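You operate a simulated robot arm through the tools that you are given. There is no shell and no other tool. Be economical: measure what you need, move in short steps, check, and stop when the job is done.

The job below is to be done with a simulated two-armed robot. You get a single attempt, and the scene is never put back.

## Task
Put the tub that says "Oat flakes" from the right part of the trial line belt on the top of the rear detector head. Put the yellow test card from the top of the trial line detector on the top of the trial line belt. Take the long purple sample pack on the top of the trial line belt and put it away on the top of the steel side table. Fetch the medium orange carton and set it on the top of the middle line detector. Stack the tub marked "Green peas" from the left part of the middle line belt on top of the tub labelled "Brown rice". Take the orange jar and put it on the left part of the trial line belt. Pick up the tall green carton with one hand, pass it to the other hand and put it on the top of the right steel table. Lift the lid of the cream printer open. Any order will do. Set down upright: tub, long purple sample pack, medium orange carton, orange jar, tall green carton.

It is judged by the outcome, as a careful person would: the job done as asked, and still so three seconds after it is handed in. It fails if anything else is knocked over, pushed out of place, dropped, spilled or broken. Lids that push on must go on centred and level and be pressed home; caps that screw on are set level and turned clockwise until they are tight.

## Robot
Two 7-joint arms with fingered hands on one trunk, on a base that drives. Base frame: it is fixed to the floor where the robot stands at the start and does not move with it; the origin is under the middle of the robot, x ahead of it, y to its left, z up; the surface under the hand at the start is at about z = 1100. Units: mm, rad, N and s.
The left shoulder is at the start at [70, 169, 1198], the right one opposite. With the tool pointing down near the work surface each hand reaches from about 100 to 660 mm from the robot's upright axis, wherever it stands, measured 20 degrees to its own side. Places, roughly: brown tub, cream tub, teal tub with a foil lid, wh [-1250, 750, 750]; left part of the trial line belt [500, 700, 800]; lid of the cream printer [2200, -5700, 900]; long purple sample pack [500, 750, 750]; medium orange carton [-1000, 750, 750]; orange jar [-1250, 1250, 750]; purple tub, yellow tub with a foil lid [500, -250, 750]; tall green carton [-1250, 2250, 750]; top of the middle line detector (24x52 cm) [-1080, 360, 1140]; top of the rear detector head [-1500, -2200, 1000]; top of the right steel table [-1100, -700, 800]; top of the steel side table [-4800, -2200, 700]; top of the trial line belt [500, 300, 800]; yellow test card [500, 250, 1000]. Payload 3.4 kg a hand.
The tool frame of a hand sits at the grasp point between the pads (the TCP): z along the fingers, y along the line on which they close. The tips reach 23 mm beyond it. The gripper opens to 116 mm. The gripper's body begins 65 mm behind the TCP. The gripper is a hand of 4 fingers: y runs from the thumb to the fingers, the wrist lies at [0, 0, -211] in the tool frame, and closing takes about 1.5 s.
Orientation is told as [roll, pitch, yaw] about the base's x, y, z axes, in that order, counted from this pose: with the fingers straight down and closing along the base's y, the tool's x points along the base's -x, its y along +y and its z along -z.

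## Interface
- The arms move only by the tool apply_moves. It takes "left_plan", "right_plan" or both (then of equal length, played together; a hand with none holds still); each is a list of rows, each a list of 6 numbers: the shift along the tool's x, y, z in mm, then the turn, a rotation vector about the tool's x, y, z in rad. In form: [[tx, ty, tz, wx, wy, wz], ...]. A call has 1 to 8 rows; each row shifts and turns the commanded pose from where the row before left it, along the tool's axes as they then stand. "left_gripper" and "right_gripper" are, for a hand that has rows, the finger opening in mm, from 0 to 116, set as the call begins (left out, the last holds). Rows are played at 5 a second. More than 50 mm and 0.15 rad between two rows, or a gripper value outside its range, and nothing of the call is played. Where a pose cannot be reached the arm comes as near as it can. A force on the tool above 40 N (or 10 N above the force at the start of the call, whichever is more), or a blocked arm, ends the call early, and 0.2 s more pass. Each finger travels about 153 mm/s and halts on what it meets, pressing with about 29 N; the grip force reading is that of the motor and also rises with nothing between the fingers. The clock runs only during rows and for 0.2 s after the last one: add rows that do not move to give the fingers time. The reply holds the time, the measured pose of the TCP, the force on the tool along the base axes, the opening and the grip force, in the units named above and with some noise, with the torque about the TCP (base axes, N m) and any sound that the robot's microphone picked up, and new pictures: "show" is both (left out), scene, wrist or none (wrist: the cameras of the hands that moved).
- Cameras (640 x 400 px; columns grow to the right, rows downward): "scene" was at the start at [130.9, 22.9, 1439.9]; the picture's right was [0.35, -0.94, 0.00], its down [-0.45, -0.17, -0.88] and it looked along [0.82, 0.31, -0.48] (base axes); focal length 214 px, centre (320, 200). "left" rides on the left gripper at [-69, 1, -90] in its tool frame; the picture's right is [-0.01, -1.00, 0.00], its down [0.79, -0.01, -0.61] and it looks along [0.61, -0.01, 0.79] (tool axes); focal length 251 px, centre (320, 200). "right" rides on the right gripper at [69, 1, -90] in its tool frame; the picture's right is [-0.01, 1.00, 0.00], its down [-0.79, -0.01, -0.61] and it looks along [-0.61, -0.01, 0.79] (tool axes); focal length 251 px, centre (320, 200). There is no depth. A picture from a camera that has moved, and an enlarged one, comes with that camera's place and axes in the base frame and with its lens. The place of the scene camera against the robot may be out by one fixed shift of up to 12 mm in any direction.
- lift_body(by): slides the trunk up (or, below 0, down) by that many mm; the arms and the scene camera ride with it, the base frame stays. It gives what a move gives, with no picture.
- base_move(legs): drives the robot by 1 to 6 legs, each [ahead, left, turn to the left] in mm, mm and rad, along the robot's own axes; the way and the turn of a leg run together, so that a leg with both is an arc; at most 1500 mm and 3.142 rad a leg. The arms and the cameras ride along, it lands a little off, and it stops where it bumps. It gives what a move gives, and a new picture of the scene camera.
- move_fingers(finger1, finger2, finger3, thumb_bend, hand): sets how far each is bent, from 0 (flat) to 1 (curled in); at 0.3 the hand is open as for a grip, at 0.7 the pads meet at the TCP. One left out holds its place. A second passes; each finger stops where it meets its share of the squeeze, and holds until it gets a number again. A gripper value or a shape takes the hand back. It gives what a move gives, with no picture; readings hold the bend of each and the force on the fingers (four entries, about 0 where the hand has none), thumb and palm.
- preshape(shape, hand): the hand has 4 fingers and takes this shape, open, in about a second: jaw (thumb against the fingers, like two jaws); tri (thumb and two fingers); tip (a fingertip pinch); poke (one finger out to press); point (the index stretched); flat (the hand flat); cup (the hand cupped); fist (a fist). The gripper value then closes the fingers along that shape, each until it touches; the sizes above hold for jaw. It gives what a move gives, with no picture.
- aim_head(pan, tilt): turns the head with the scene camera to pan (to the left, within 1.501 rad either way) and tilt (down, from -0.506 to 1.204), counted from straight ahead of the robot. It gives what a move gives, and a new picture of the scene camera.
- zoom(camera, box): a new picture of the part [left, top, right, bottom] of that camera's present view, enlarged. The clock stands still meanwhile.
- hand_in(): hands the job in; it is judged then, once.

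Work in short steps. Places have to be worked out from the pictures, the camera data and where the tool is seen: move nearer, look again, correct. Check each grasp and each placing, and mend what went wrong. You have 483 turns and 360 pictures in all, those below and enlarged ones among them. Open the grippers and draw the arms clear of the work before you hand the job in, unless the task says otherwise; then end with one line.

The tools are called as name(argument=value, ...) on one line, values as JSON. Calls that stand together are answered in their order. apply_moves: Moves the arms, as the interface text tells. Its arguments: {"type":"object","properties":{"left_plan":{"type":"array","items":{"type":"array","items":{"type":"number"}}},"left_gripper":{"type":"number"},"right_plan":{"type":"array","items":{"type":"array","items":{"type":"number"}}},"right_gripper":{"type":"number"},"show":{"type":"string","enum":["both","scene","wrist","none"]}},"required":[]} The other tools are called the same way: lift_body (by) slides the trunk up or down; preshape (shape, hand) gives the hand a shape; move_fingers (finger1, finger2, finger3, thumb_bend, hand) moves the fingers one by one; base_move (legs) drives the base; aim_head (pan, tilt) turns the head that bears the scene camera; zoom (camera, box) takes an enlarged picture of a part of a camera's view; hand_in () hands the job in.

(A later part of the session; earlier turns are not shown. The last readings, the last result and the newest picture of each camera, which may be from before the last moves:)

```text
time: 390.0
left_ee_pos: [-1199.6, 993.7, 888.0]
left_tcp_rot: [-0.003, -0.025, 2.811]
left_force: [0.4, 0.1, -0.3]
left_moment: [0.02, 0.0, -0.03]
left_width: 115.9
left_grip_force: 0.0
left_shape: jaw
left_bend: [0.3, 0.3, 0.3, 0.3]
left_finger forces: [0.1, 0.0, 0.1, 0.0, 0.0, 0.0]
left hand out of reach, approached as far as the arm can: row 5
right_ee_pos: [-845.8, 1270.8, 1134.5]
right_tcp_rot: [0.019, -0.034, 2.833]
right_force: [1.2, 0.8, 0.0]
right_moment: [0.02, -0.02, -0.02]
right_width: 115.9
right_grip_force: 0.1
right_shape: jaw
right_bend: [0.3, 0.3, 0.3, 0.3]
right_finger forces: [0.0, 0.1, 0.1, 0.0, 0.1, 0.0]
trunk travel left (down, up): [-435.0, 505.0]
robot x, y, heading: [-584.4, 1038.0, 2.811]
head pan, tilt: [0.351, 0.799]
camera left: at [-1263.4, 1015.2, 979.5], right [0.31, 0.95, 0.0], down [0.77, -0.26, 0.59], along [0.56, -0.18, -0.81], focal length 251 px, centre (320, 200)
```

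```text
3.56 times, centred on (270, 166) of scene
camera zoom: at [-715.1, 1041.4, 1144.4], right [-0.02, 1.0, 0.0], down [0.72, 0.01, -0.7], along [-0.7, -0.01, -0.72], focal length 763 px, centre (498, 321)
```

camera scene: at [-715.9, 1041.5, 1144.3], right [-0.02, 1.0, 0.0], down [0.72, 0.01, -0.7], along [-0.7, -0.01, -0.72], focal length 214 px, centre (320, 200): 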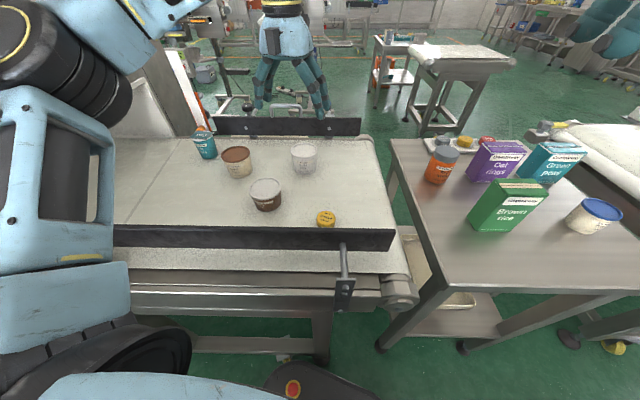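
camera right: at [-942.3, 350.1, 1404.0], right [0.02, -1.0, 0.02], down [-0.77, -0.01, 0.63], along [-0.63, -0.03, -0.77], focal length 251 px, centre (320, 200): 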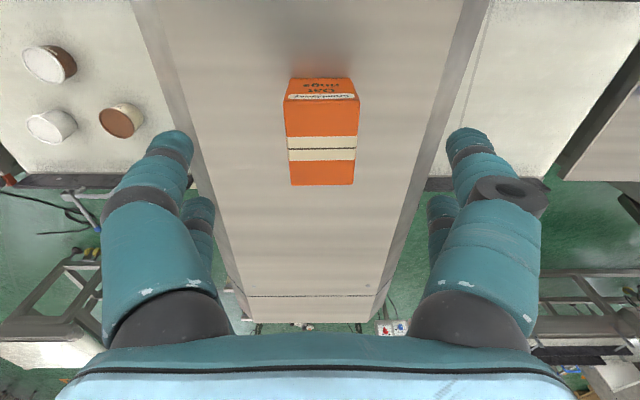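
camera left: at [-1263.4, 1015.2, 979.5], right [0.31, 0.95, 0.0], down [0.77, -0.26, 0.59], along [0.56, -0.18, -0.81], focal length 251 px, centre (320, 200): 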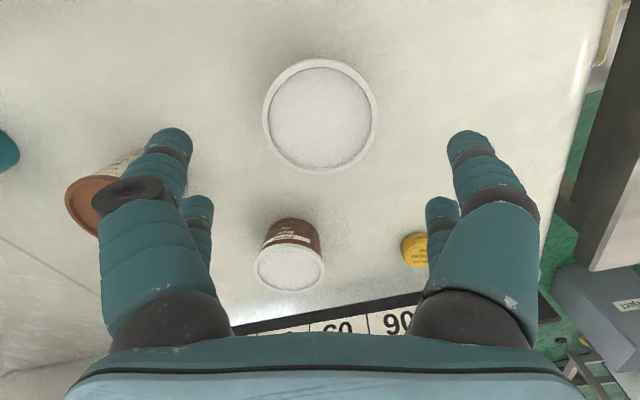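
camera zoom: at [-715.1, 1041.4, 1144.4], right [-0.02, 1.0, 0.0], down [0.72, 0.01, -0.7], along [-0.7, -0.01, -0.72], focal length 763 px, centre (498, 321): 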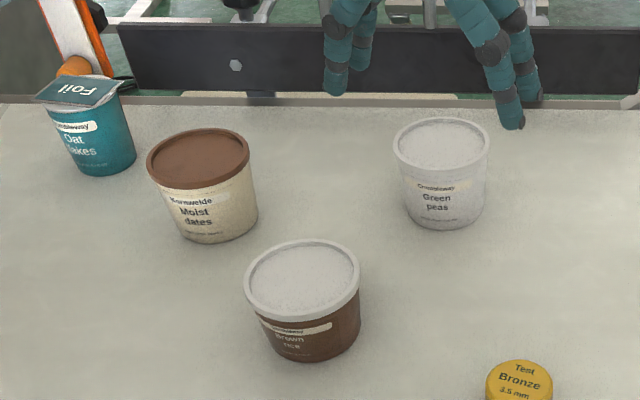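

Brown tub confirmed "Brown rice" (centre ≈[-1078,922], top ≈816). Green peas centre ≈[-1213,998], top ≈815. I descend on the peas tub.

apply_moves(left_plan=[[-7, 0, 15, 0, 0, 0], [-7, 0, 15, 0, 0, 0], [0, 0, 0, 0, 0, 0]], show="wrist")

```text
time: 390.8
left_ee_pos: [-1208.0, 994.1, 858.1]
left_tcp_rot: [-0.002, -0.027, 2.811]
left_force: [0.5, 0.1, -0.7]
left_moment: [0.0, 0.04, -0.03]
left_width: 116.0
left_grip_force: 0.0
left_shape: jaw
left_bend: [0.3, 0.3, 0.3, 0.3]
left_finger forces: [0.0, 0.0, 0.1, 0.0, 0.0, 0.0]
left hand out of reach, approached as far as the arm can: row 2
right_ee_pos: [-845.8, 1271.4, 1134.7]
right_tcp_rot: [0.018, -0.034, 2.834]
right_force: [0.2, 0.1, 0.3]
right_moment: [-0.01, -0.01, 0.0]
right_width: 115.5
right_grip_force: 0.0
right_shape: jaw
right_bend: [0.3, 0.3, 0.3, 0.3]
right_finger forces: [0.1, 0.1, 0.0, 0.1, 0.0, 0.0]
trunk travel left (down, up): [-435.0, 505.0]
robot x, y, heading: [-583.7, 1035.4, 2.815]
head pan, tilt: [0.351, 0.799]
camera left: at [-1272.0, 1015.9, 948.5], right [0.32, 0.95, 0.0], down [0.77, -0.26, 0.59], along [0.56, -0.18, -0.81], focal length 251 px, centre (320, 200)
```

left: 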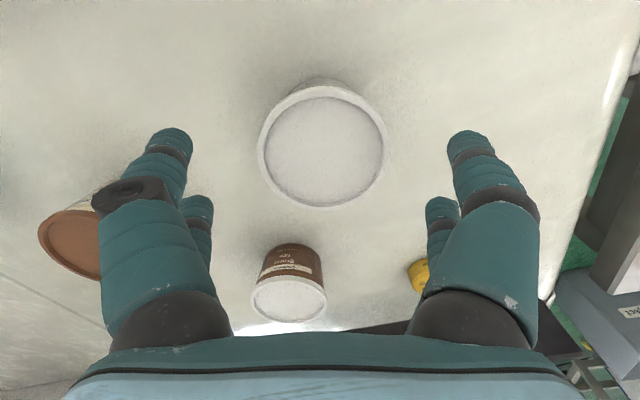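

Lid centre [-1215,1000]. I shift the last few mm while descending to TCP z≈797.

apply_moves(left_plan=[[-2, -1, 20, 0, 0, 0], [-3, -1, 20, 0, 0, 0], [-4, -1, 20, 0, 0, 0], [0, 0, 0, 0, 0, 0]], show="wrist")

```text
time: 391.8
left_ee_pos: [-1213.4, 996.6, 796.4]
left_tcp_rot: [-0.004, -0.025, 2.812]
left_force: [-0.7, -0.5, -0.4]
left_moment: [0.02, 0.06, 0.0]
left_width: 116.2
left_grip_force: 0.0
left_shape: jaw
left_bend: [0.3, 0.3, 0.3, 0.3]
left_finger forces: [0.1, 0.0, 0.0, 0.0, 0.1, 0.0]
left hand out of reach, approached as far as the arm can: row 2, 3
right_ee_pos: [-846.3, 1272.6, 1134.9]
right_tcp_rot: [0.017, -0.036, 2.834]
right_force: [0.8, -0.4, -0.3]
right_moment: [0.04, -0.01, -0.02]
right_width: 115.8
right_grip_force: 0.0
right_shape: jaw
right_bend: [0.3, 0.3, 0.3, 0.3]
right_finger forces: [0.0, 0.0, 0.0, 0.0, 0.0, 0.1]
trunk travel left (down, up): [-435.0, 505.0]
robot x, y, heading: [-580.9, 1039.7, 2.816]
head pan, tilt: [0.351, 0.799]
camera left: at [-1275.9, 1017.6, 887.9], right [0.32, 0.95, 0.0], down [0.77, -0.26, 0.59], along [0.56, -0.18, -0.81], focal length 251 px, centre (320, 200)
```

left: 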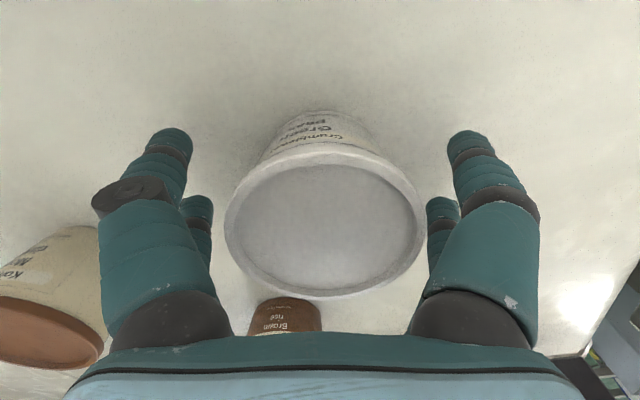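

Close on the tub.

apply_moves(left_plan=[[0, 0, 0, 0, 0, 0], [0, 0, 0, 0, 0, 0], [0, 0, 0, 0, 0, 0], [0, 0, 0, 0, 0, 0], [0, 0, 0, 0, 0, 0], [0, 0, 0, 0, 0, 0]], left_gripper=40, show="none")

apply_moves(left_plan=[[0, 0, -15, 0, 0, 0], [5, 0, -30, 0, 0, 0], [5, 0, -40, 0, 0, 0], [10, 0, -40, 0, 0, 0], [0, 0, 0, 0, 0, 0]])

```text
time: 393.2
left_ee_pos: [-1211.7, 995.9, 796.0]
left_tcp_rot: [-0.003, -0.024, 2.812]
left_force: [-0.9, -0.4, 0.0]
left_moment: [-0.01, 0.01, 0.04]
left_width: 47.5
left_grip_force: 28.8
left_shape: jaw
left_bend: [0.73, 0.73, 0.73, 0.77]
left_finger forces: [27.1, 28.2, 26.8, 0.0, 24.9, 0.1]
right_ee_pos: [-846.8, 1271.9, 1134.3]
right_tcp_rot: [0.017, -0.033, 2.832]
right_force: [0.0, 0.6, -0.4]
right_moment: [0.0, -0.03, 0.01]
right_width: 115.9
right_grip_force: 0.0
right_shape: jaw
right_bend: [0.3, 0.3, 0.3, 0.3]
right_finger forces: [0.1, 0.0, 0.1, 0.1, 0.0, 0.0]
trunk travel left (down, up): [-435.0, 505.0]
robot x, y, heading: [-581.9, 1037.9, 2.808]
head pan, tilt: [0.351, 0.799]
```

```text
time: 394.4
left_ee_pos: [-1190.7, 986.1, 920.5]
left_tcp_rot: [-0.005, -0.022, 2.811]
left_force: [0.5, -0.1, -2.5]
left_moment: [0.01, -0.03, 0.06]
left_width: 46.9
left_grip_force: 29.8
left_shape: jaw
left_bend: [0.73, 0.73, 0.73, 0.77]
left_finger forces: [28.4, 29.2, 28.1, 0.1, 26.1, 0.0]
right_ee_pos: [-848.0, 1271.6, 1134.3]
right_tcp_rot: [0.018, -0.033, 2.833]
right_force: [0.0, -0.6, -0.2]
right_moment: [0.02, -0.02, 0.0]
right_width: 115.7
right_grip_force: 0.2
right_shape: jaw
right_bend: [0.3, 0.3, 0.3, 0.3]
right_finger forces: [0.0, 0.0, 0.0, 0.0, 0.0, 0.0]
trunk travel left (down, up): [-435.0, 505.0]
robot x, y, heading: [-580.4, 1038.2, 2.813]
head pan, tilt: [0.351, 0.799]
camera scene: at [-716.3, 1041.3, 1144.3], right [-0.02, 1.0, 0.0], down [0.72, 0.01, -0.7], along [-0.7, -0.01, -0.72], focal length 214 px, centre (320, 200)
camera left: at [-1254.0, 1007.9, 1011.8], right [0.32, 0.95, 0.0], down [0.77, -0.26, 0.59], along [0.56, -0.18, -0.81], focal length 251 px, centre (320, 200)
```

scene: 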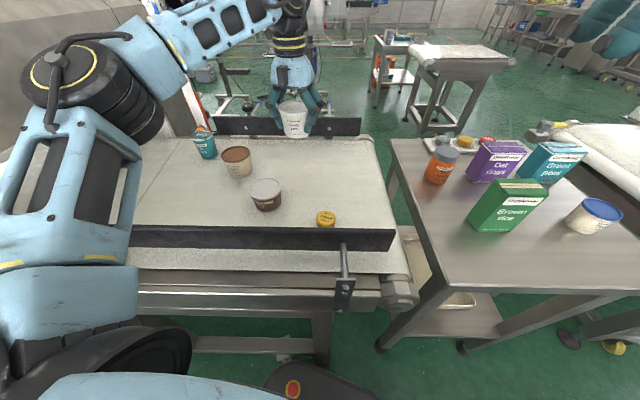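
left: 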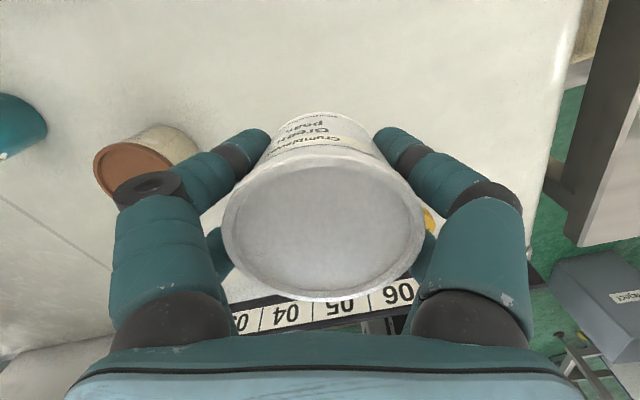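

Held well. I carry it over the Brown rice tub, TCP target [-1079,921].

apply_moves(left_plan=[[32, 6.5, 0, 0, 0, 0], [32, 6.5, 0, 0, 0, 0], [32, 6.5, 0, 0, 0, 0], [31, 6.5, 0, 0, 0, 0], [0, 0, 0, 0, 0, 0]])

zoom(camera="scene", box=[190, 110, 370, 222])

```text
time: 395.6
left_ee_pos: [-1077.8, 924.6, 918.0]
left_tcp_rot: [-0.003, -0.022, 2.813]
left_force: [-0.4, -0.4, -1.7]
left_moment: [-0.02, -0.03, 0.01]
left_width: 46.7
left_grip_force: 29.4
left_shape: jaw
left_bend: [0.73, 0.73, 0.73, 0.77]
left_finger forces: [28.3, 29.4, 28.1, 0.1, 26.8, 0.0]
right_ee_pos: [-847.7, 1271.5, 1133.0]
right_tcp_rot: [0.018, -0.034, 2.833]
right_force: [0.0, 0.0, 0.0]
right_moment: [-0.01, 0.0, 0.01]
right_width: 116.0
right_grip_force: 0.1
right_shape: jaw
right_bend: [0.3, 0.3, 0.3, 0.3]
right_finger forces: [0.0, 0.1, 0.0, 0.1, 0.1, 0.0]
trunk travel left (down, up): [-435.0, 505.0]
robot x, y, heading: [-583.4, 1033.2, 2.815]
head pan, tilt: [0.351, 0.799]
camera scene: at [-716.3, 1041.7, 1144.3], right [-0.02, 1.0, 0.0], down [0.72, 0.01, -0.7], along [-0.7, -0.01, -0.72], focal length 214 px, centre (320, 200)
camera left: at [-1142.5, 945.8, 1009.3], right [0.32, 0.95, 0.0], down [0.77, -0.26, 0.59], along [0.56, -0.18, -0.81], focal length 251 px, centre (320, 200)
```

scene: 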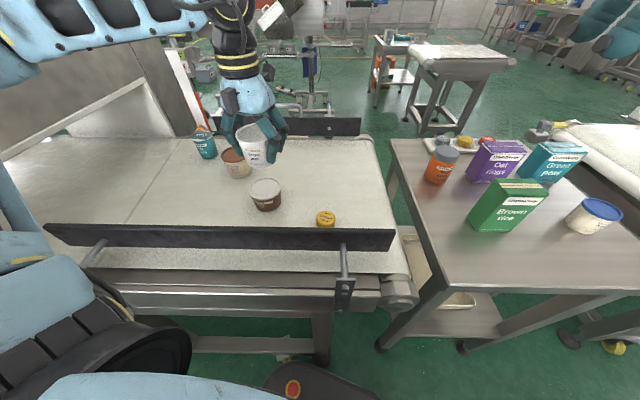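
left: 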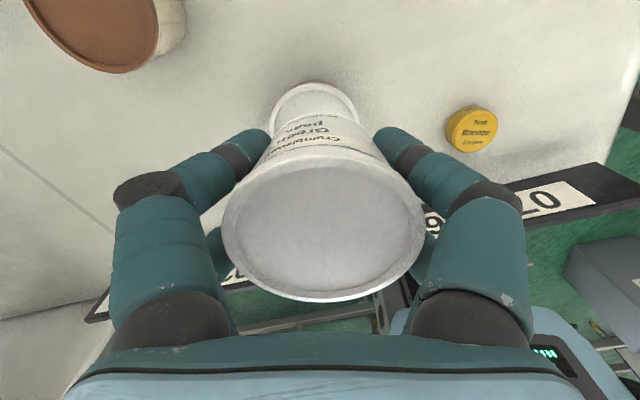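

```text
3.56 times, centred on (280, 166) of scene
camera zoom: at [-716.3, 1041.7, 1144.3], right [-0.02, 1.0, 0.0], down [0.72, 0.01, -0.7], along [-0.7, -0.01, -0.72], focal length 763 px, centre (462, 321)
```

zoom: 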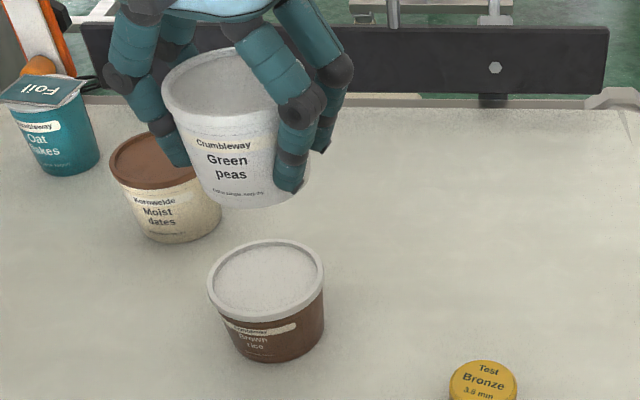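

I check the alignment in the left camera with a zoom on the visible brown rim.

zoom(camera="left", box=[220, 60, 420, 185])

```text
3.20 times, centred on (320, 122) of left
camera zoom: at [-1142.5, 945.8, 1009.3], right [0.32, 0.95, 0.0], down [0.77, -0.26, 0.59], along [0.56, -0.18, -0.81], focal length 805 px, centre (320, 448)
```

zoom: 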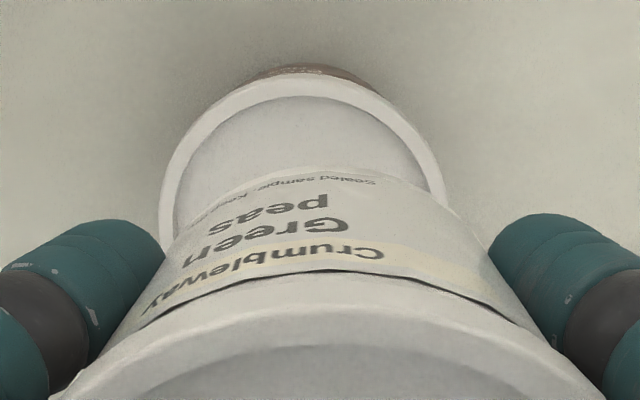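

The rim centre works out at about [-1073,920]; the held tub's axis is ~4 mm beyond the TCP. I correct by (+9,-7) mm and descend.

apply_moves(left_plan=[[10.8, 3.7, 0, 0, 0, 0], [0, 0, 20, 0, 0, 0], [0, 0, 20, 0, 0, 0], [0, 0, 0, 0, 0, 0]])

zoom(camera="scene", box=[190, 110, 370, 222])

```text
time: 396.6
left_ee_pos: [-1068.6, 916.4, 877.0]
left_tcp_rot: [-0.005, -0.024, 2.813]
left_force: [-0.2, 0.1, -1.7]
left_moment: [-0.05, -0.02, -0.01]
left_width: 46.5
left_grip_force: 28.9
left_shape: jaw
left_bend: [0.73, 0.73, 0.73, 0.77]
left_finger forces: [28.8, 29.6, 28.6, 0.0, 27.2, 0.1]
right_ee_pos: [-846.9, 1270.6, 1135.0]
right_tcp_rot: [0.018, -0.033, 2.834]
right_force: [0.1, 0.3, -0.3]
right_moment: [0.04, -0.01, 0.01]
right_width: 115.7
right_grip_force: 0.0
right_shape: jaw
right_bend: [0.3, 0.3, 0.3, 0.3]
right_finger forces: [0.0, 0.1, 0.0, 0.0, 0.0, 0.0]
trunk travel left (down, up): [-435.0, 505.0]
robot x, y, heading: [-584.0, 1037.0, 2.81]
head pan, tilt: [0.351, 0.799]
camera scene: at [-715.7, 1041.3, 1144.4], right [-0.02, 1.0, 0.0], down [0.72, 0.01, -0.7], along [-0.7, -0.01, -0.72], focal length 214 px, centre (320, 200)
camera left: at [-1132.3, 938.5, 968.6], right [0.32, 0.95, 0.0], down [0.77, -0.26, 0.59], along [0.56, -0.18, -0.81], focal length 251 px, centre (320, 200)
```

scene: 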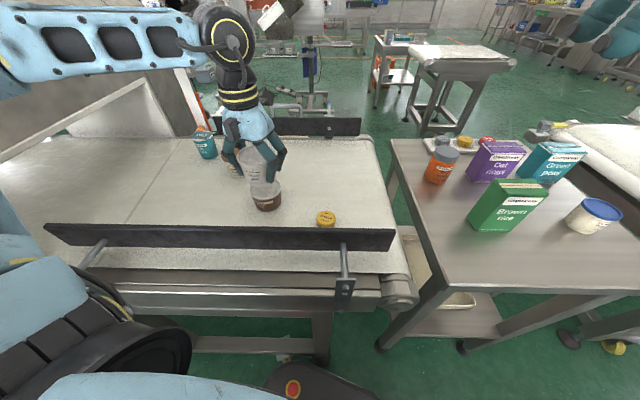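
left: 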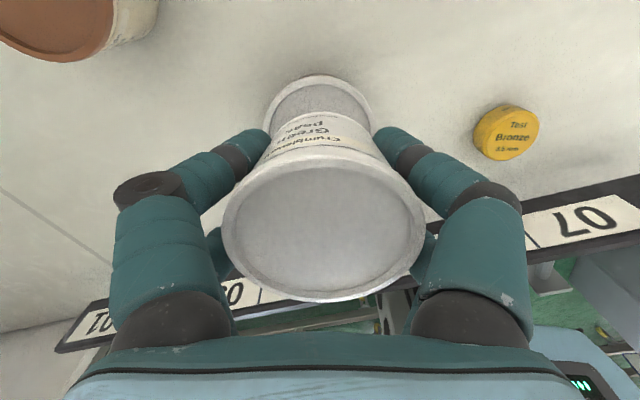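

```text
3.56 times, centred on (280, 166) of scene
camera zoom: at [-715.7, 1041.3, 1144.4], right [-0.02, 1.0, 0.0], down [0.72, 0.01, -0.7], along [-0.7, -0.01, -0.72], focal length 763 px, centre (462, 321)
```

zoom: 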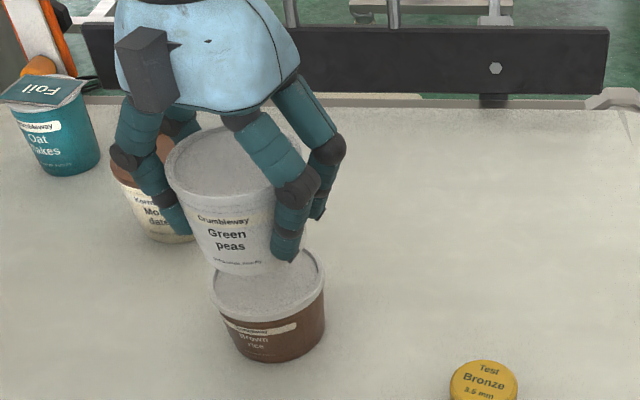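

Alignment looks good from both views. Lower in 3 mm steps until contact.

apply_moves(left_plan=[[0, 0, 8, 0, 0, 0], [0, 0, 4, 0, 0, 0], [0, 0, 3, 0, 0, 0], [0, 0, 3, 0, 0, 0], [0, 0, 3, 0, 0, 0], [0, 0, 3, 0, 0, 0], [0, 0, 3, 0, 0, 0], [0, 0, 3, 0, 0, 0]], show="none")

zoom(camera="scene", box=[190, 110, 370, 222])

```text
time: 398.4
left_ee_pos: [-1069.3, 917.0, 847.4]
left_tcp_rot: [-0.004, -0.021, 2.812]
left_force: [-0.1, 0.0, -2.0]
left_moment: [-0.04, 0.0, -0.03]
left_width: 46.3
left_grip_force: 29.1
left_shape: jaw
left_bend: [0.73, 0.73, 0.73, 0.77]
left_finger forces: [29.1, 29.9, 29.0, 0.0, 27.5, 0.0]
right_ee_pos: [-847.3, 1271.5, 1135.2]
right_tcp_rot: [0.017, -0.033, 2.832]
right_force: [0.5, 0.5, -0.2]
right_moment: [-0.02, 0.01, 0.0]
right_width: 115.9
right_grip_force: 0.0
right_shape: jaw
right_bend: [0.3, 0.3, 0.3, 0.3]
right_finger forces: [0.0, 0.0, 0.0, 0.1, 0.0, 0.1]
trunk travel left (down, up): [-435.0, 505.0]
robot x, y, heading: [-586.3, 1033.3, 2.812]
head pan, tilt: [0.351, 0.799]
```

```text
3.56 times, centred on (280, 166) of scene
camera zoom: at [-715.7, 1041.3, 1144.4], right [-0.02, 1.0, 0.0], down [0.72, 0.01, -0.7], along [-0.7, -0.01, -0.72], focal length 763 px, centre (462, 321)
```

zoom: 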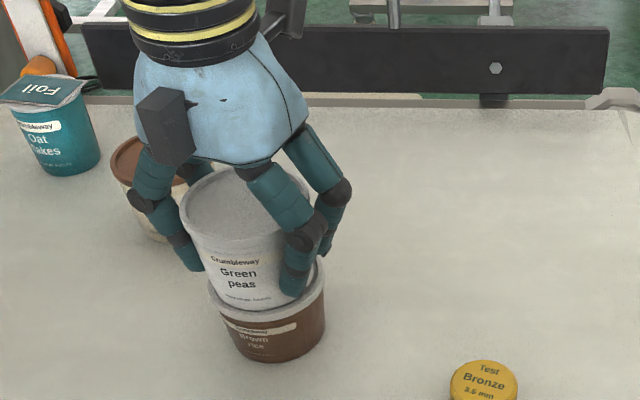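

Nearly there; continue with 2 mm steps.

apply_moves(left_plan=[[0, 0, 2, 0, 0, 0], [0, 0, 2, 0, 0, 0], [0, 0, 2, 0, 0, 0], [0, 0, 2, 0, 0, 0], [0, 0, 2, 0, 0, 0], [0, 0, 2, 0, 0, 0]], show="none")

zoom(camera="scene", box=[190, 110, 370, 222])

```text
time: 399.3
left_ee_pos: [-1067.3, 917.2, 845.2]
left_tcp_rot: [-0.002, -0.039, 2.813]
left_force: [2.1, -1.5, 24.8]
left_moment: [-0.2, -0.17, -0.04]
left_width: 46.4
left_grip_force: 29.1
left_shape: jaw
left_bend: [0.73, 0.74, 0.74, 0.78]
left_finger forces: [32.2, 33.9, 33.3, 0.0, 28.8, 0.0]
right_ee_pos: [-843.0, 1271.5, 1134.4]
right_tcp_rot: [0.021, -0.036, 2.833]
right_force: [-0.7, 0.6, 0.8]
right_moment: [0.0, 0.02, 0.02]
right_width: 116.0
right_grip_force: 0.1
right_shape: jaw
right_bend: [0.3, 0.3, 0.3, 0.3]
right_finger forces: [0.0, 0.0, 0.0, 0.1, 0.0, 0.0]
trunk travel left (down, up): [-435.0, 505.0]
robot x, y, heading: [-582.9, 1032.4, 2.811]
head pan, tilt: [0.351, 0.799]
stopped in row 4 (left hand): the force on the tool passed its limit at 43 N (the readings are from after the stop); the commanded pose is now the measured one
```

```text
3.56 times, centred on (280, 166) of scene
camera zoom: at [-712.3, 1041.2, 1144.8], right [-0.02, 1.0, 0.0], down [0.71, 0.01, -0.7], along [-0.7, -0.01, -0.71], focal length 763 px, centre (462, 321)
```

zoom: 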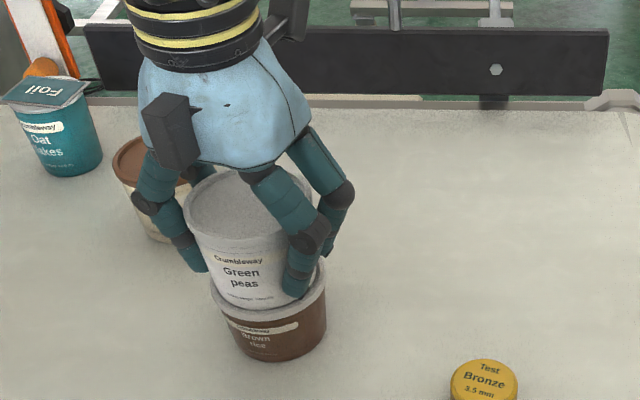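

Contact made. I ease up 2 mm, release and rise.

apply_moves(left_plan=[[0, 0, -2, 0, 0, 0], [0, 0, 0, 0, 0, 0]], show="none")

apply_moves(left_plan=[[0, 0, 0, 0, 0, 0], [0, 0, 0, 0, 0, 0], [0, 0, 0, 0, 0, 0], [0, 0, -10, 0, 0, 0], [0, 0, -25, 0, 0, 0], [0, 0, -40, 0, 0, 0], [0, 0, -40, 0, 0, 0], [0, 0, 0, 0, 0, 0]], left_gripper=116)

zoom(camera="scene", box=[190, 110, 370, 222])

```text
time: 399.9
left_ee_pos: [-1069.4, 918.4, 846.4]
left_tcp_rot: [0.0, -0.033, 2.813]
left_force: [1.5, -3.0, 20.5]
left_moment: [-0.24, -0.14, -0.04]
left_width: 46.4
left_grip_force: 28.6
left_shape: jaw
left_bend: [0.73, 0.73, 0.74, 0.78]
left_finger forces: [32.5, 34.3, 33.1, 0.0, 28.5, 0.1]
right_ee_pos: [-843.6, 1271.6, 1135.0]
right_tcp_rot: [0.02, -0.036, 2.832]
right_force: [0.3, -0.6, -0.5]
right_moment: [-0.01, 0.0, 0.03]
right_width: 115.8
right_grip_force: 0.1
right_shape: jaw
right_bend: [0.3, 0.3, 0.3, 0.3]
right_finger forces: [0.0, 0.0, 0.0, 0.0, 0.0, 0.0]
trunk travel left (down, up): [-435.0, 505.0]
robot x, y, heading: [-582.3, 1033.7, 2.81]
head pan, tilt: [0.351, 0.799]
```

```text
time: 401.7
left_ee_pos: [-1068.6, 915.0, 960.9]
left_tcp_rot: [-0.004, -0.031, 2.812]
left_force: [-0.3, -0.4, -0.1]
left_moment: [0.04, 0.0, 0.0]
left_width: 115.9
left_grip_force: 0.1
left_shape: jaw
left_bend: [0.3, 0.3, 0.3, 0.3]
left_finger forces: [0.0, 0.0, 0.0, 0.0, 0.0, 0.1]
right_ee_pos: [-846.4, 1270.8, 1134.8]
right_tcp_rot: [0.019, -0.034, 2.833]
right_force: [0.5, -0.6, 0.2]
right_moment: [0.0, 0.0, -0.02]
right_width: 116.0
right_grip_force: 0.0
right_shape: jaw
right_bend: [0.3, 0.3, 0.3, 0.3]
right_finger forces: [0.0, 0.1, 0.0, 0.1, 0.0, 0.0]
trunk travel left (down, up): [-435.0, 505.0]
robot x, y, heading: [-583.8, 1032.7, 2.813]
head pan, tilt: [0.351, 0.799]
camera scene: at [-716.0, 1041.1, 1144.3], right [-0.02, 1.0, 0.0], down [0.72, 0.01, -0.7], along [-0.7, -0.01, -0.72], focal length 214 px, centre (320, 200)
camera left: at [-1132.2, 936.7, 1051.9], right [0.32, 0.95, 0.0], down [0.77, -0.26, 0.58], along [0.55, -0.18, -0.81], focal length 251 px, centre (320, 200)
```

scene: 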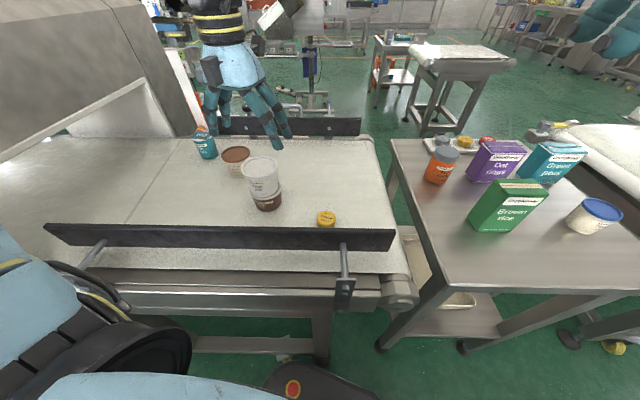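
left: 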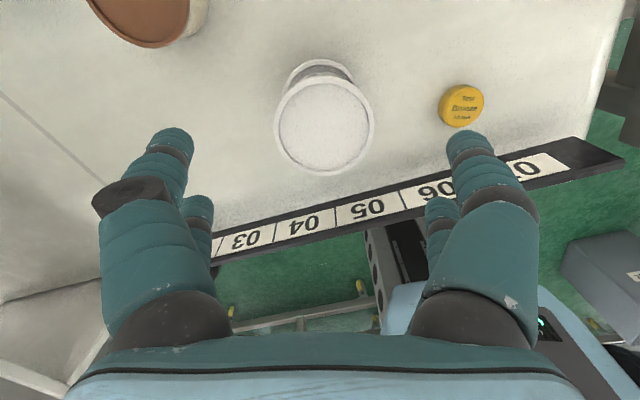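

```text
3.56 times, centred on (280, 166) of scene
camera zoom: at [-716.0, 1041.1, 1144.3], right [-0.02, 1.0, 0.0], down [0.72, 0.01, -0.7], along [-0.7, -0.01, -0.72], focal length 763 px, centre (462, 321)
```

zoom: 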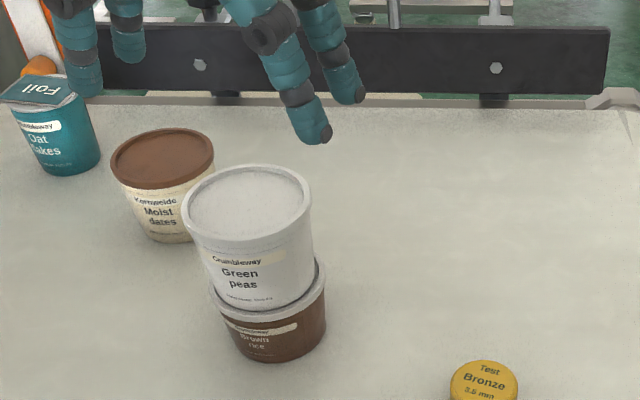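

The stack is level. Now the orange jar: I raise the trunk, straighten up and shift north in front of the side table.

lift_body(by=200)

base_move(legs=[[-60, 0, 0], [0, 0, 0.37], [0, -190, 0], [60, 0, 0]])

aim_head(pan=-0.3, tilt=0.8)

```text
time: 403.8
left_ee_pos: [-1067.5, 915.6, 1159.6]
left_tcp_rot: [-0.002, -0.029, 2.812]
left_force: [-0.6, 0.0, 0.0]
left_moment: [0.01, 0.01, 0.0]
left_width: 116.0
left_grip_force: 0.1
left_shape: jaw
left_bend: [0.3, 0.3, 0.3, 0.3]
left_finger forces: [0.1, 0.1, 0.1, 0.0, 0.0, 0.0]
right_ee_pos: [-847.7, 1271.5, 1333.8]
right_tcp_rot: [0.018, -0.034, 2.833]
right_force: [-0.3, -0.2, 0.6]
right_moment: [0.04, 0.01, -0.02]
right_width: 116.1
right_grip_force: 0.1
right_shape: jaw
right_bend: [0.3, 0.3, 0.3, 0.3]
right_finger forces: [0.0, 0.1, 0.0, 0.0, 0.0, 0.0]
trunk travel left (down, up): [-635.0, 305.0]
robot x, y, heading: [-583.6, 1035.5, 2.812]
head pan, tilt: [0.351, 0.799]
```

```text
time: 407.6
left_ee_pos: [-1001.7, 917.7, 1160.9]
left_tcp_rot: [-0.002, -0.035, -3.106]
left_force: [0.8, 0.4, 0.4]
left_moment: [-0.01, 0.0, 0.0]
left_width: 115.9
left_grip_force: 0.0
left_shape: jaw
left_bend: [0.3, 0.3, 0.3, 0.3]
left_finger forces: [0.1, 0.0, 0.0, 0.1, 0.1, 0.1]
right_ee_pos: [-920.2, 1329.8, 1334.9]
right_tcp_rot: [0.015, -0.036, -3.088]
right_force: [0.3, 0.1, 0.2]
right_moment: [0.0, -0.02, 0.02]
right_width: 115.9
right_grip_force: 0.0
right_shape: jaw
right_bend: [0.3, 0.3, 0.3, 0.3]
right_finger forces: [0.0, 0.0, 0.0, 0.1, 0.0, 0.1]
trunk travel left (down, up): [-635.0, 305.0]
robot x, y, heading: [-595.2, 1202.2, -3.108]
head pan, tilt: [0.351, 0.799]
camera scene: at [-719.9, 1161.9, 1344.8], right [-0.38, 0.93, 0.0], down [0.66, 0.27, -0.7], along [-0.65, -0.26, -0.72], focal length 214 px, centre (320, 200)
```

scene: 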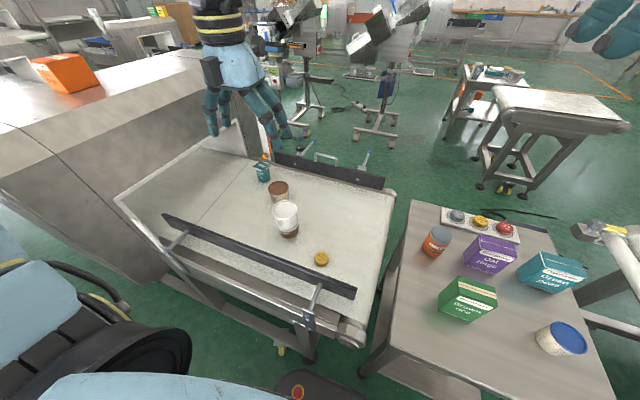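

```text
time: 408.7
left_ee_pos: [-1002.5, 917.0, 1159.8]
left_tcp_rot: [-0.001, -0.032, -3.107]
left_force: [0.6, -1.0, 0.1]
left_moment: [0.04, 0.0, 0.02]
left_width: 115.8
left_grip_force: 0.1
left_shape: jaw
left_bend: [0.3, 0.3, 0.3, 0.3]
left_finger forces: [0.1, 0.1, 0.1, 0.0, 0.1, 0.0]
right_ee_pos: [-923.3, 1329.4, 1334.0]
right_tcp_rot: [0.018, -0.036, -3.086]
right_force: [0.9, 0.5, 1.1]
right_moment: [0.01, 0.06, -0.01]
right_width: 115.9
right_grip_force: 0.1
right_shape: jaw
right_bend: [0.3, 0.3, 0.3, 0.3]
right_finger forces: [0.0, 0.0, 0.0, 0.0, 0.1, 0.0]
trunk travel left (down, up): [-635.0, 305.0]
robot x, y, heading: [-595.6, 1204.2, -3.109]
head pan, tilt: [-0.3, 0.799]
camera scene: at [-725.7, 1213.7, 1344.5], right [0.26, 0.96, 0.0], down [0.69, -0.19, -0.7], along [-0.67, 0.18, -0.72], focal length 214 px, centre (320, 200)
```

scene: 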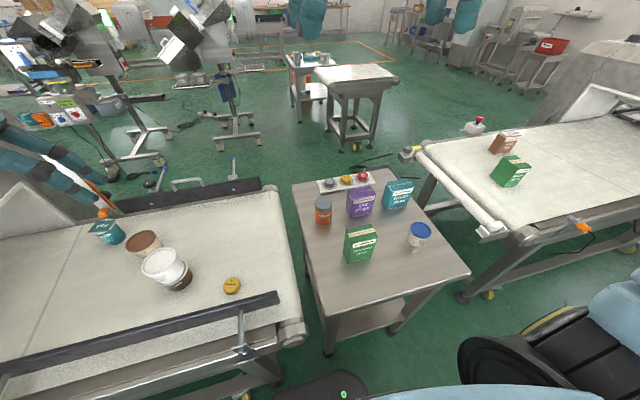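

Bring the right hand above the jar for a closer look.

apply_moves(right_plan=[[-25, -3, 38, 0, 0, 0], [-25, -3, 38, 0, 0, 0], [-25, -3, 38, 0, 0, 0], [-25, -4, 38, 0, 0, 0], [-25, -4, 38, 0, 0, 0], [-25, -4, 38, 0, 0, 0], [-25, -4, 38, 0, 0, 0], [-25, -4, 38, 0, 0, 0]])

```text
time: 410.5
left_ee_pos: [-1006.0, 918.4, 1158.7]
left_tcp_rot: [0.0, -0.03, -3.107]
left_force: [0.4, -0.6, -0.3]
left_moment: [0.02, 0.0, -0.03]
left_width: 115.9
left_grip_force: 0.1
left_shape: jaw
left_bend: [0.3, 0.3, 0.3, 0.3]
left_finger forces: [0.0, 0.1, 0.1, 0.1, 0.0, 0.0]
right_ee_pos: [-1139.5, 1341.0, 1035.0]
right_tcp_rot: [0.018, -0.033, -3.087]
right_force: [0.3, -0.3, -0.1]
right_moment: [-0.03, -0.03, 0.0]
right_width: 115.5
right_grip_force: 0.1
right_shape: jaw
right_bend: [0.3, 0.3, 0.3, 0.3]
right_finger forces: [0.1, 0.0, 0.1, 0.1, 0.0, 0.0]
trunk travel left (down, up): [-635.0, 305.0]
robot x, y, heading: [-592.1, 1203.1, -3.11]
head pan, tilt: [-0.3, 0.799]
camera scene: at [-728.1, 1213.8, 1344.3], right [0.26, 0.96, 0.0], down [0.69, -0.19, -0.7], along [-0.67, 0.18, -0.72], focal length 214 px, centre (320, 200)
camera right: at [-1068.6, 1347.3, 1122.8], right [0.05, -1.0, 0.02], down [-0.77, -0.02, 0.63], along [-0.63, -0.04, -0.77], focal length 251 px, centre (320, 200)
```

scene: 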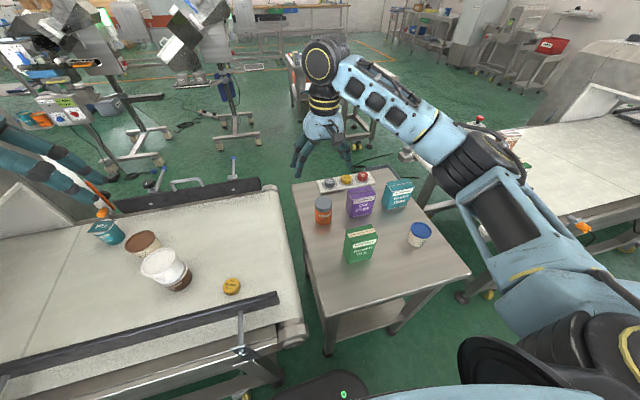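
right: 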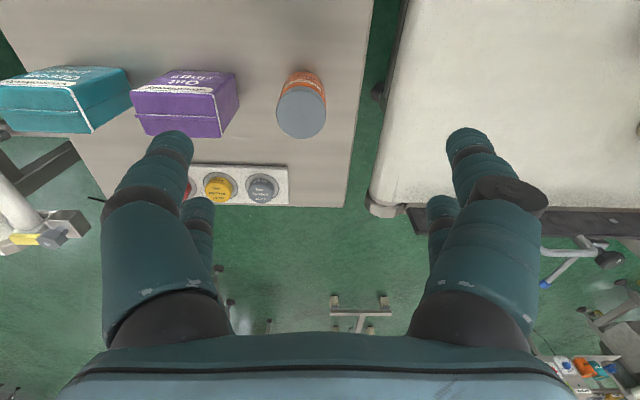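

Jar lid centre ≈[-1165,1357,863], ~52 mm wide; the purple carton is ~45 mm beside it. I narrow the opening to 86 mm and move above it.

apply_moves(right_plan=[[-12, -9, 25, 0, 0, 0], [-12, -9, 25, 0, 0, 0], [0, 0, 40, 0, 0, 0], [0, 0, 15, 0, 0, 0], [0, 0, 0, 0, 0, 0]], right_gripper=86, show="wrist")

```text
time: 411.7
left_ee_pos: [-1004.9, 918.6, 1159.3]
left_tcp_rot: [-0.001, -0.029, -3.107]
left_force: [-0.1, 0.0, -0.1]
left_moment: [0.03, -0.01, 0.0]
left_width: 115.7
left_grip_force: 0.0
left_shape: jaw
left_bend: [0.3, 0.3, 0.3, 0.3]
left_finger forces: [0.1, 0.0, 0.0, 0.0, 0.1, 0.0]
right_ee_pos: [-1162.4, 1355.2, 930.2]
right_tcp_rot: [0.016, -0.036, -3.085]
right_force: [-0.4, -0.7, 0.1]
right_moment: [0.0, 0.0, -0.02]
right_width: 86.1
right_grip_force: 0.0
right_shape: jaw
right_bend: [0.63, 0.63, 0.63, 0.63]
right_finger forces: [0.0, 0.0, 0.0, 0.1, 0.0, 0.0]
trunk travel left (down, up): [-635.0, 305.0]
robot x, y, heading: [-591.7, 1203.1, -3.111]
head pan, tilt: [-0.3, 0.799]
camera right: at [-1091.9, 1361.2, 1017.7], right [0.05, -1.0, 0.02], down [-0.77, -0.02, 0.63], along [-0.63, -0.04, -0.77], focal length 251 px, centre (320, 200)
```

right: 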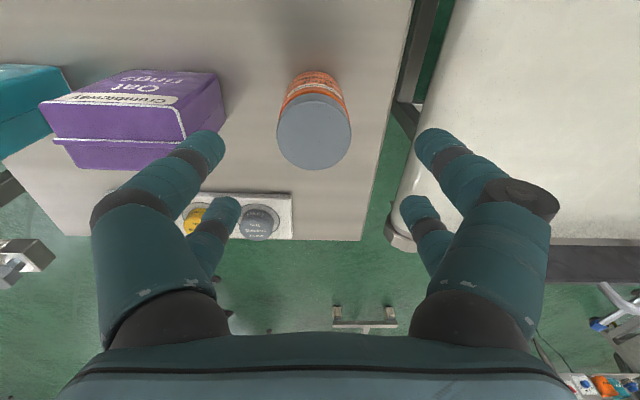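

The finger fits between jar and carton (carton face y≈1450). Descend to z≈826, shifting 4 mm in +y.

apply_moves(right_plan=[[0, -4, 25, 0, 0, 0], [0, 0, 25, 0, 0, 0], [0, 0, 20, 0, 0, 0], [0, 0, 0, 0, 0, 0]], show="wrist")

```text
time: 412.7
left_ee_pos: [-1005.8, 917.4, 1159.8]
left_tcp_rot: [-0.002, -0.03, -3.107]
left_force: [0.5, -1.0, -0.2]
left_moment: [-0.02, -0.01, -0.02]
left_width: 115.8
left_grip_force: 0.0
left_shape: jaw
left_bend: [0.3, 0.3, 0.3, 0.3]
left_finger forces: [0.0, 0.0, 0.0, 0.0, 0.1, 0.0]
right_ee_pos: [-1167.2, 1356.6, 859.6]
right_tcp_rot: [0.019, -0.035, -3.087]
right_force: [0.3, -0.2, 0.0]
right_moment: [-0.01, -0.02, -0.01]
right_width: 86.2
right_grip_force: 0.1
right_shape: jaw
right_bend: [0.63, 0.63, 0.63, 0.63]
right_finger forces: [0.0, 0.0, 0.1, 0.0, 0.0, 0.1]
trunk travel left (down, up): [-635.0, 305.0]
robot x, y, heading: [-596.1, 1200.7, -3.11]
head pan, tilt: [-0.3, 0.799]
camera right: at [-1096.1, 1362.8, 947.9], right [0.05, -1.0, 0.02], down [-0.77, -0.02, 0.63], along [-0.63, -0.04, -0.77], focal length 251 px, centre (320, 200)
```

right: 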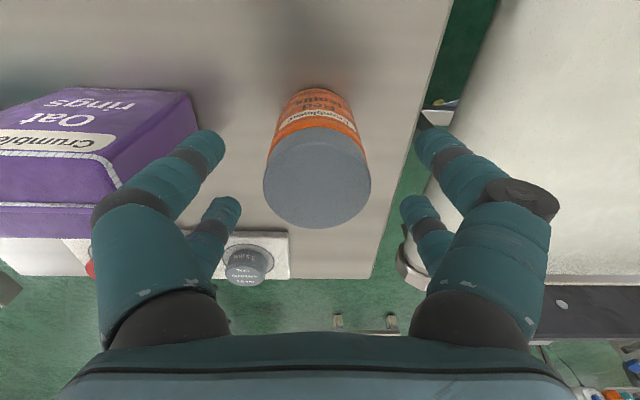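

Fine-adjust (+8 mm x) and descend the rest, then grip.

apply_moves(right_plan=[[8, -2, 12, 0, 0, 0], [0, 0, 20, 0, 0, 0], [0, 0, 0, 0, 0, 0]], show="none")

apply_moves(right_plan=[[0, 0, 0, 0, 0, 0], [0, 0, 0, 0, 0, 0], [0, 0, 0, 0, 0, 0], [0, 0, 0, 0, 0, 0], [0, 0, 0, 0, 0, 0]], right_gripper=25, show="wrist")

```text
time: 413.5
left_ee_pos: [-1004.4, 918.7, 1160.1]
left_tcp_rot: [-0.002, -0.029, -3.106]
left_force: [0.4, -0.4, -1.2]
left_moment: [-0.03, -0.01, 0.01]
left_width: 116.0
left_grip_force: 0.1
left_shape: jaw
left_bend: [0.3, 0.3, 0.3, 0.3]
left_finger forces: [0.1, 0.0, 0.0, 0.0, 0.1, 0.1]
right_ee_pos: [-1160.1, 1357.7, 829.2]
right_tcp_rot: [0.017, -0.035, -3.085]
right_force: [-0.2, -0.6, 0.6]
right_moment: [0.0, -0.01, 0.01]
right_width: 86.3
right_grip_force: 0.1
right_shape: jaw
right_bend: [0.63, 0.63, 0.63, 0.63]
right_finger forces: [0.0, 0.1, 0.0, 0.0, 0.0, 0.0]
trunk travel left (down, up): [-635.0, 305.0]
robot x, y, heading: [-594.2, 1201.7, -3.11]
head pan, tilt: [-0.3, 0.799]
```

```text
time: 414.7
left_ee_pos: [-1004.1, 917.6, 1158.9]
left_tcp_rot: [-0.003, -0.03, -3.107]
left_force: [-1.0, -0.3, -0.2]
left_moment: [-0.03, 0.0, 0.03]
left_width: 115.9
left_grip_force: 0.1
left_shape: jaw
left_bend: [0.3, 0.3, 0.3, 0.3]
left_finger forces: [0.0, 0.0, 0.0, 0.1, 0.0, 0.0]
right_ee_pos: [-1158.5, 1357.0, 829.0]
right_tcp_rot: [0.019, -0.035, -3.085]
right_force: [-1.6, 0.0, 4.6]
right_moment: [-0.02, 0.08, 0.03]
right_width: 32.6
right_grip_force: 0.0
right_shape: jaw
right_bend: [0.73, 0.7, 0.7, 0.77]
right_finger forces: [0.0, 6.7, 6.9, 0.1, 0.0, 0.0]
trunk travel left (down, up): [-635.0, 305.0]
robot x, y, heading: [-593.2, 1208.4, -3.109]
head pan, tilt: [-0.3, 0.799]
camera right: at [-1088.8, 1364.2, 917.4], right [0.05, -1.0, 0.02], down [-0.77, -0.02, 0.63], along [-0.63, -0.04, -0.77], focal length 251 px, centre (320, 200)
```

right: 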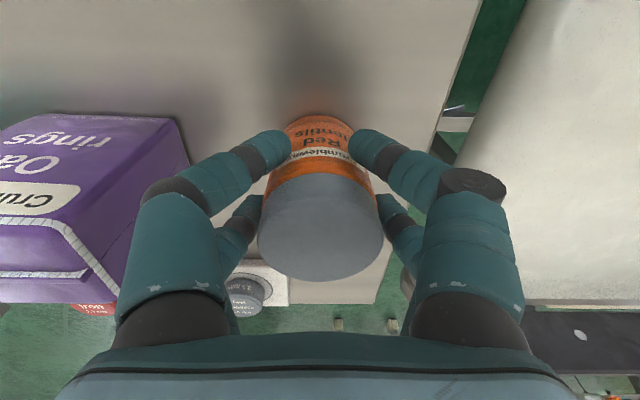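

Only one pair touches; squeeze fully.

apply_moves(right_plan=[[0, 0, 0, 0, 0, 0], [0, 0, 0, 0, 0, 0], [0, 0, 0, 0, 0, 0], [0, 0, 0, 0, 0, 0], [0, 0, 0, 0, 0, 0]], right_gripper=0, show="wrist")

```text
time: 415.9
left_ee_pos: [-1004.4, 918.2, 1159.6]
left_tcp_rot: [-0.002, -0.03, -3.107]
left_force: [-0.2, -0.7, 0.0]
left_moment: [0.0, -0.01, -0.03]
left_width: 116.0
left_grip_force: 0.1
left_shape: jaw
left_bend: [0.3, 0.3, 0.3, 0.3]
left_finger forces: [0.1, 0.1, 0.0, 0.0, 0.0, 0.0]
right_ee_pos: [-1160.8, 1357.6, 829.2]
right_tcp_rot: [0.017, -0.033, -3.086]
right_force: [0.3, 0.4, -0.2]
right_moment: [-0.01, -0.04, 0.02]
right_width: 16.5
right_grip_force: 29.5
right_shape: jaw
right_bend: [0.71, 0.73, 0.73, 0.72]
right_finger forces: [0.0, 25.9, 26.4, 0.1, 0.0, 0.0]
trunk travel left (down, up): [-635.0, 305.0]
robot x, y, heading: [-592.6, 1202.2, -3.108]
head pan, tilt: [-0.3, 0.799]
camera right: at [-1089.4, 1364.4, 916.8], right [0.05, -1.0, 0.02], down [-0.77, -0.02, 0.63], along [-0.63, -0.04, -0.77], focal length 251 px, centre (320, 200)
```

right: 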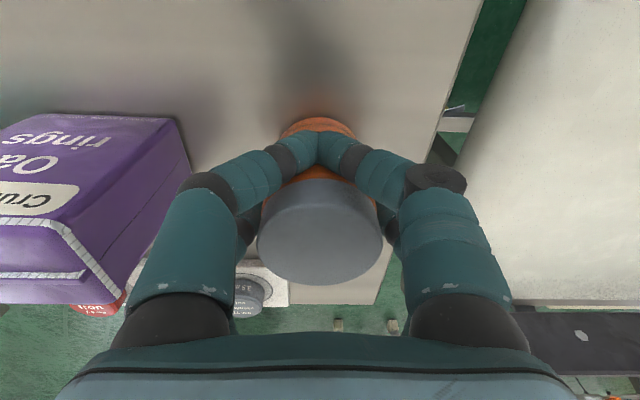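

The front pair missed: the jar's axis is really at about x=-1171 (lid z≈845). I reopen, shift, lower 8 mm and grip again.

apply_moves(right_plan=[[0, 0, 0, 0, 0, 0], [0, 0, 0, 0, 0, 0], [0, 0, 0, 0, 0, 0], [-11, -1, 0, 0, 0, 0], [0, 0, 8, 0, 0, 0], [0, 0, 0, 0, 0, 0]], right_gripper=86, show="wrist")

apply_moves(right_plan=[[0, 0, 0, 0, 0, 0], [0, 0, 0, 0, 0, 0], [0, 0, 0, 0, 0, 0], [0, 0, 0, 0, 0, 0], [0, 0, 0, 0, 0, 0], [0, 0, 0, 0, 0, 0]], right_gripper=15, show="wrist")

```text
time: 417.3
left_ee_pos: [-1005.0, 918.1, 1160.3]
left_tcp_rot: [-0.002, -0.029, -3.108]
left_force: [0.1, -0.2, 0.7]
left_moment: [-0.02, -0.01, 0.0]
left_width: 115.9
left_grip_force: 0.0
left_shape: jaw
left_bend: [0.3, 0.3, 0.3, 0.3]
left_finger forces: [0.0, 0.0, 0.1, 0.1, 0.1, 0.0]
right_ee_pos: [-1171.8, 1360.9, 821.2]
right_tcp_rot: [0.018, -0.034, -3.084]
right_force: [0.3, 0.8, -0.6]
right_moment: [-0.01, 0.0, -0.01]
right_width: 85.5
right_grip_force: 0.1
right_shape: jaw
right_bend: [0.64, 0.64, 0.64, 0.64]
right_finger forces: [0.0, 0.0, 0.1, 0.1, 0.1, 0.0]
trunk travel left (down, up): [-635.0, 305.0]
robot x, y, heading: [-593.0, 1204.4, -3.105]
head pan, tilt: [-0.3, 0.799]
camera right: at [-1100.2, 1366.3, 909.4], right [0.05, -1.0, 0.02], down [-0.77, -0.02, 0.63], along [-0.63, -0.04, -0.77], focal length 251 px, centre (320, 200)
```

right: 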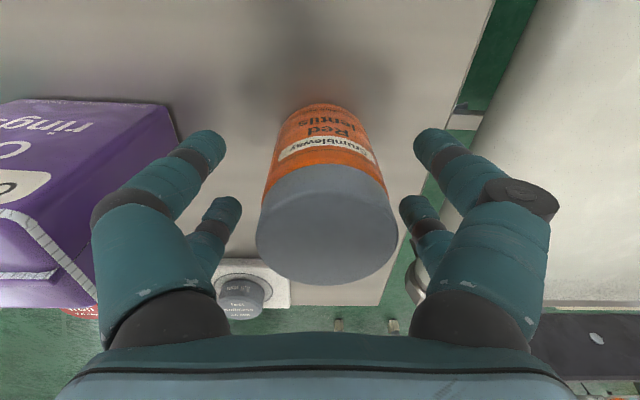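

```text
time: 418.7
left_ee_pos: [-1005.1, 919.0, 1160.2]
left_tcp_rot: [-0.002, -0.029, -3.105]
left_force: [0.2, 0.3, -0.3]
left_moment: [-0.02, 0.0, 0.02]
left_width: 115.6
left_grip_force: 0.1
left_shape: jaw
left_bend: [0.3, 0.3, 0.3, 0.3]
left_finger forces: [0.0, 0.0, 0.0, 0.1, 0.1, 0.1]
right_ee_pos: [-1170.9, 1359.9, 823.3]
right_tcp_rot: [0.018, -0.034, -3.086]
right_force: [1.0, -0.3, 0.5]
right_moment: [0.0, -0.01, 0.01]
right_width: 34.3
right_grip_force: 29.2
right_shape: jaw
right_bend: [0.73, 0.73, 0.73, 0.77]
right_finger forces: [27.2, 28.3, 27.0, 0.0, 24.5, 0.0]
trunk travel left (down, up): [-635.0, 305.0]
robot x, y, heading: [-593.1, 1208.4, -3.109]
head pan, tilt: [-0.3, 0.799]
camera right: at [-1100.4, 1366.4, 909.4], right [0.05, -1.0, 0.02], down [-0.77, -0.02, 0.63], along [-0.63, -0.04, -0.77], focal length 251 px, centre (320, 200)
```

right: 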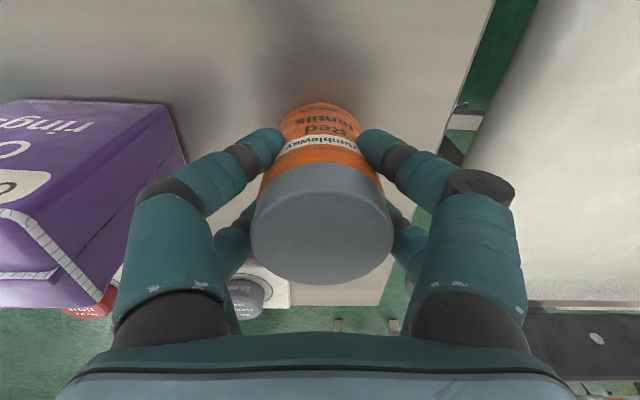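

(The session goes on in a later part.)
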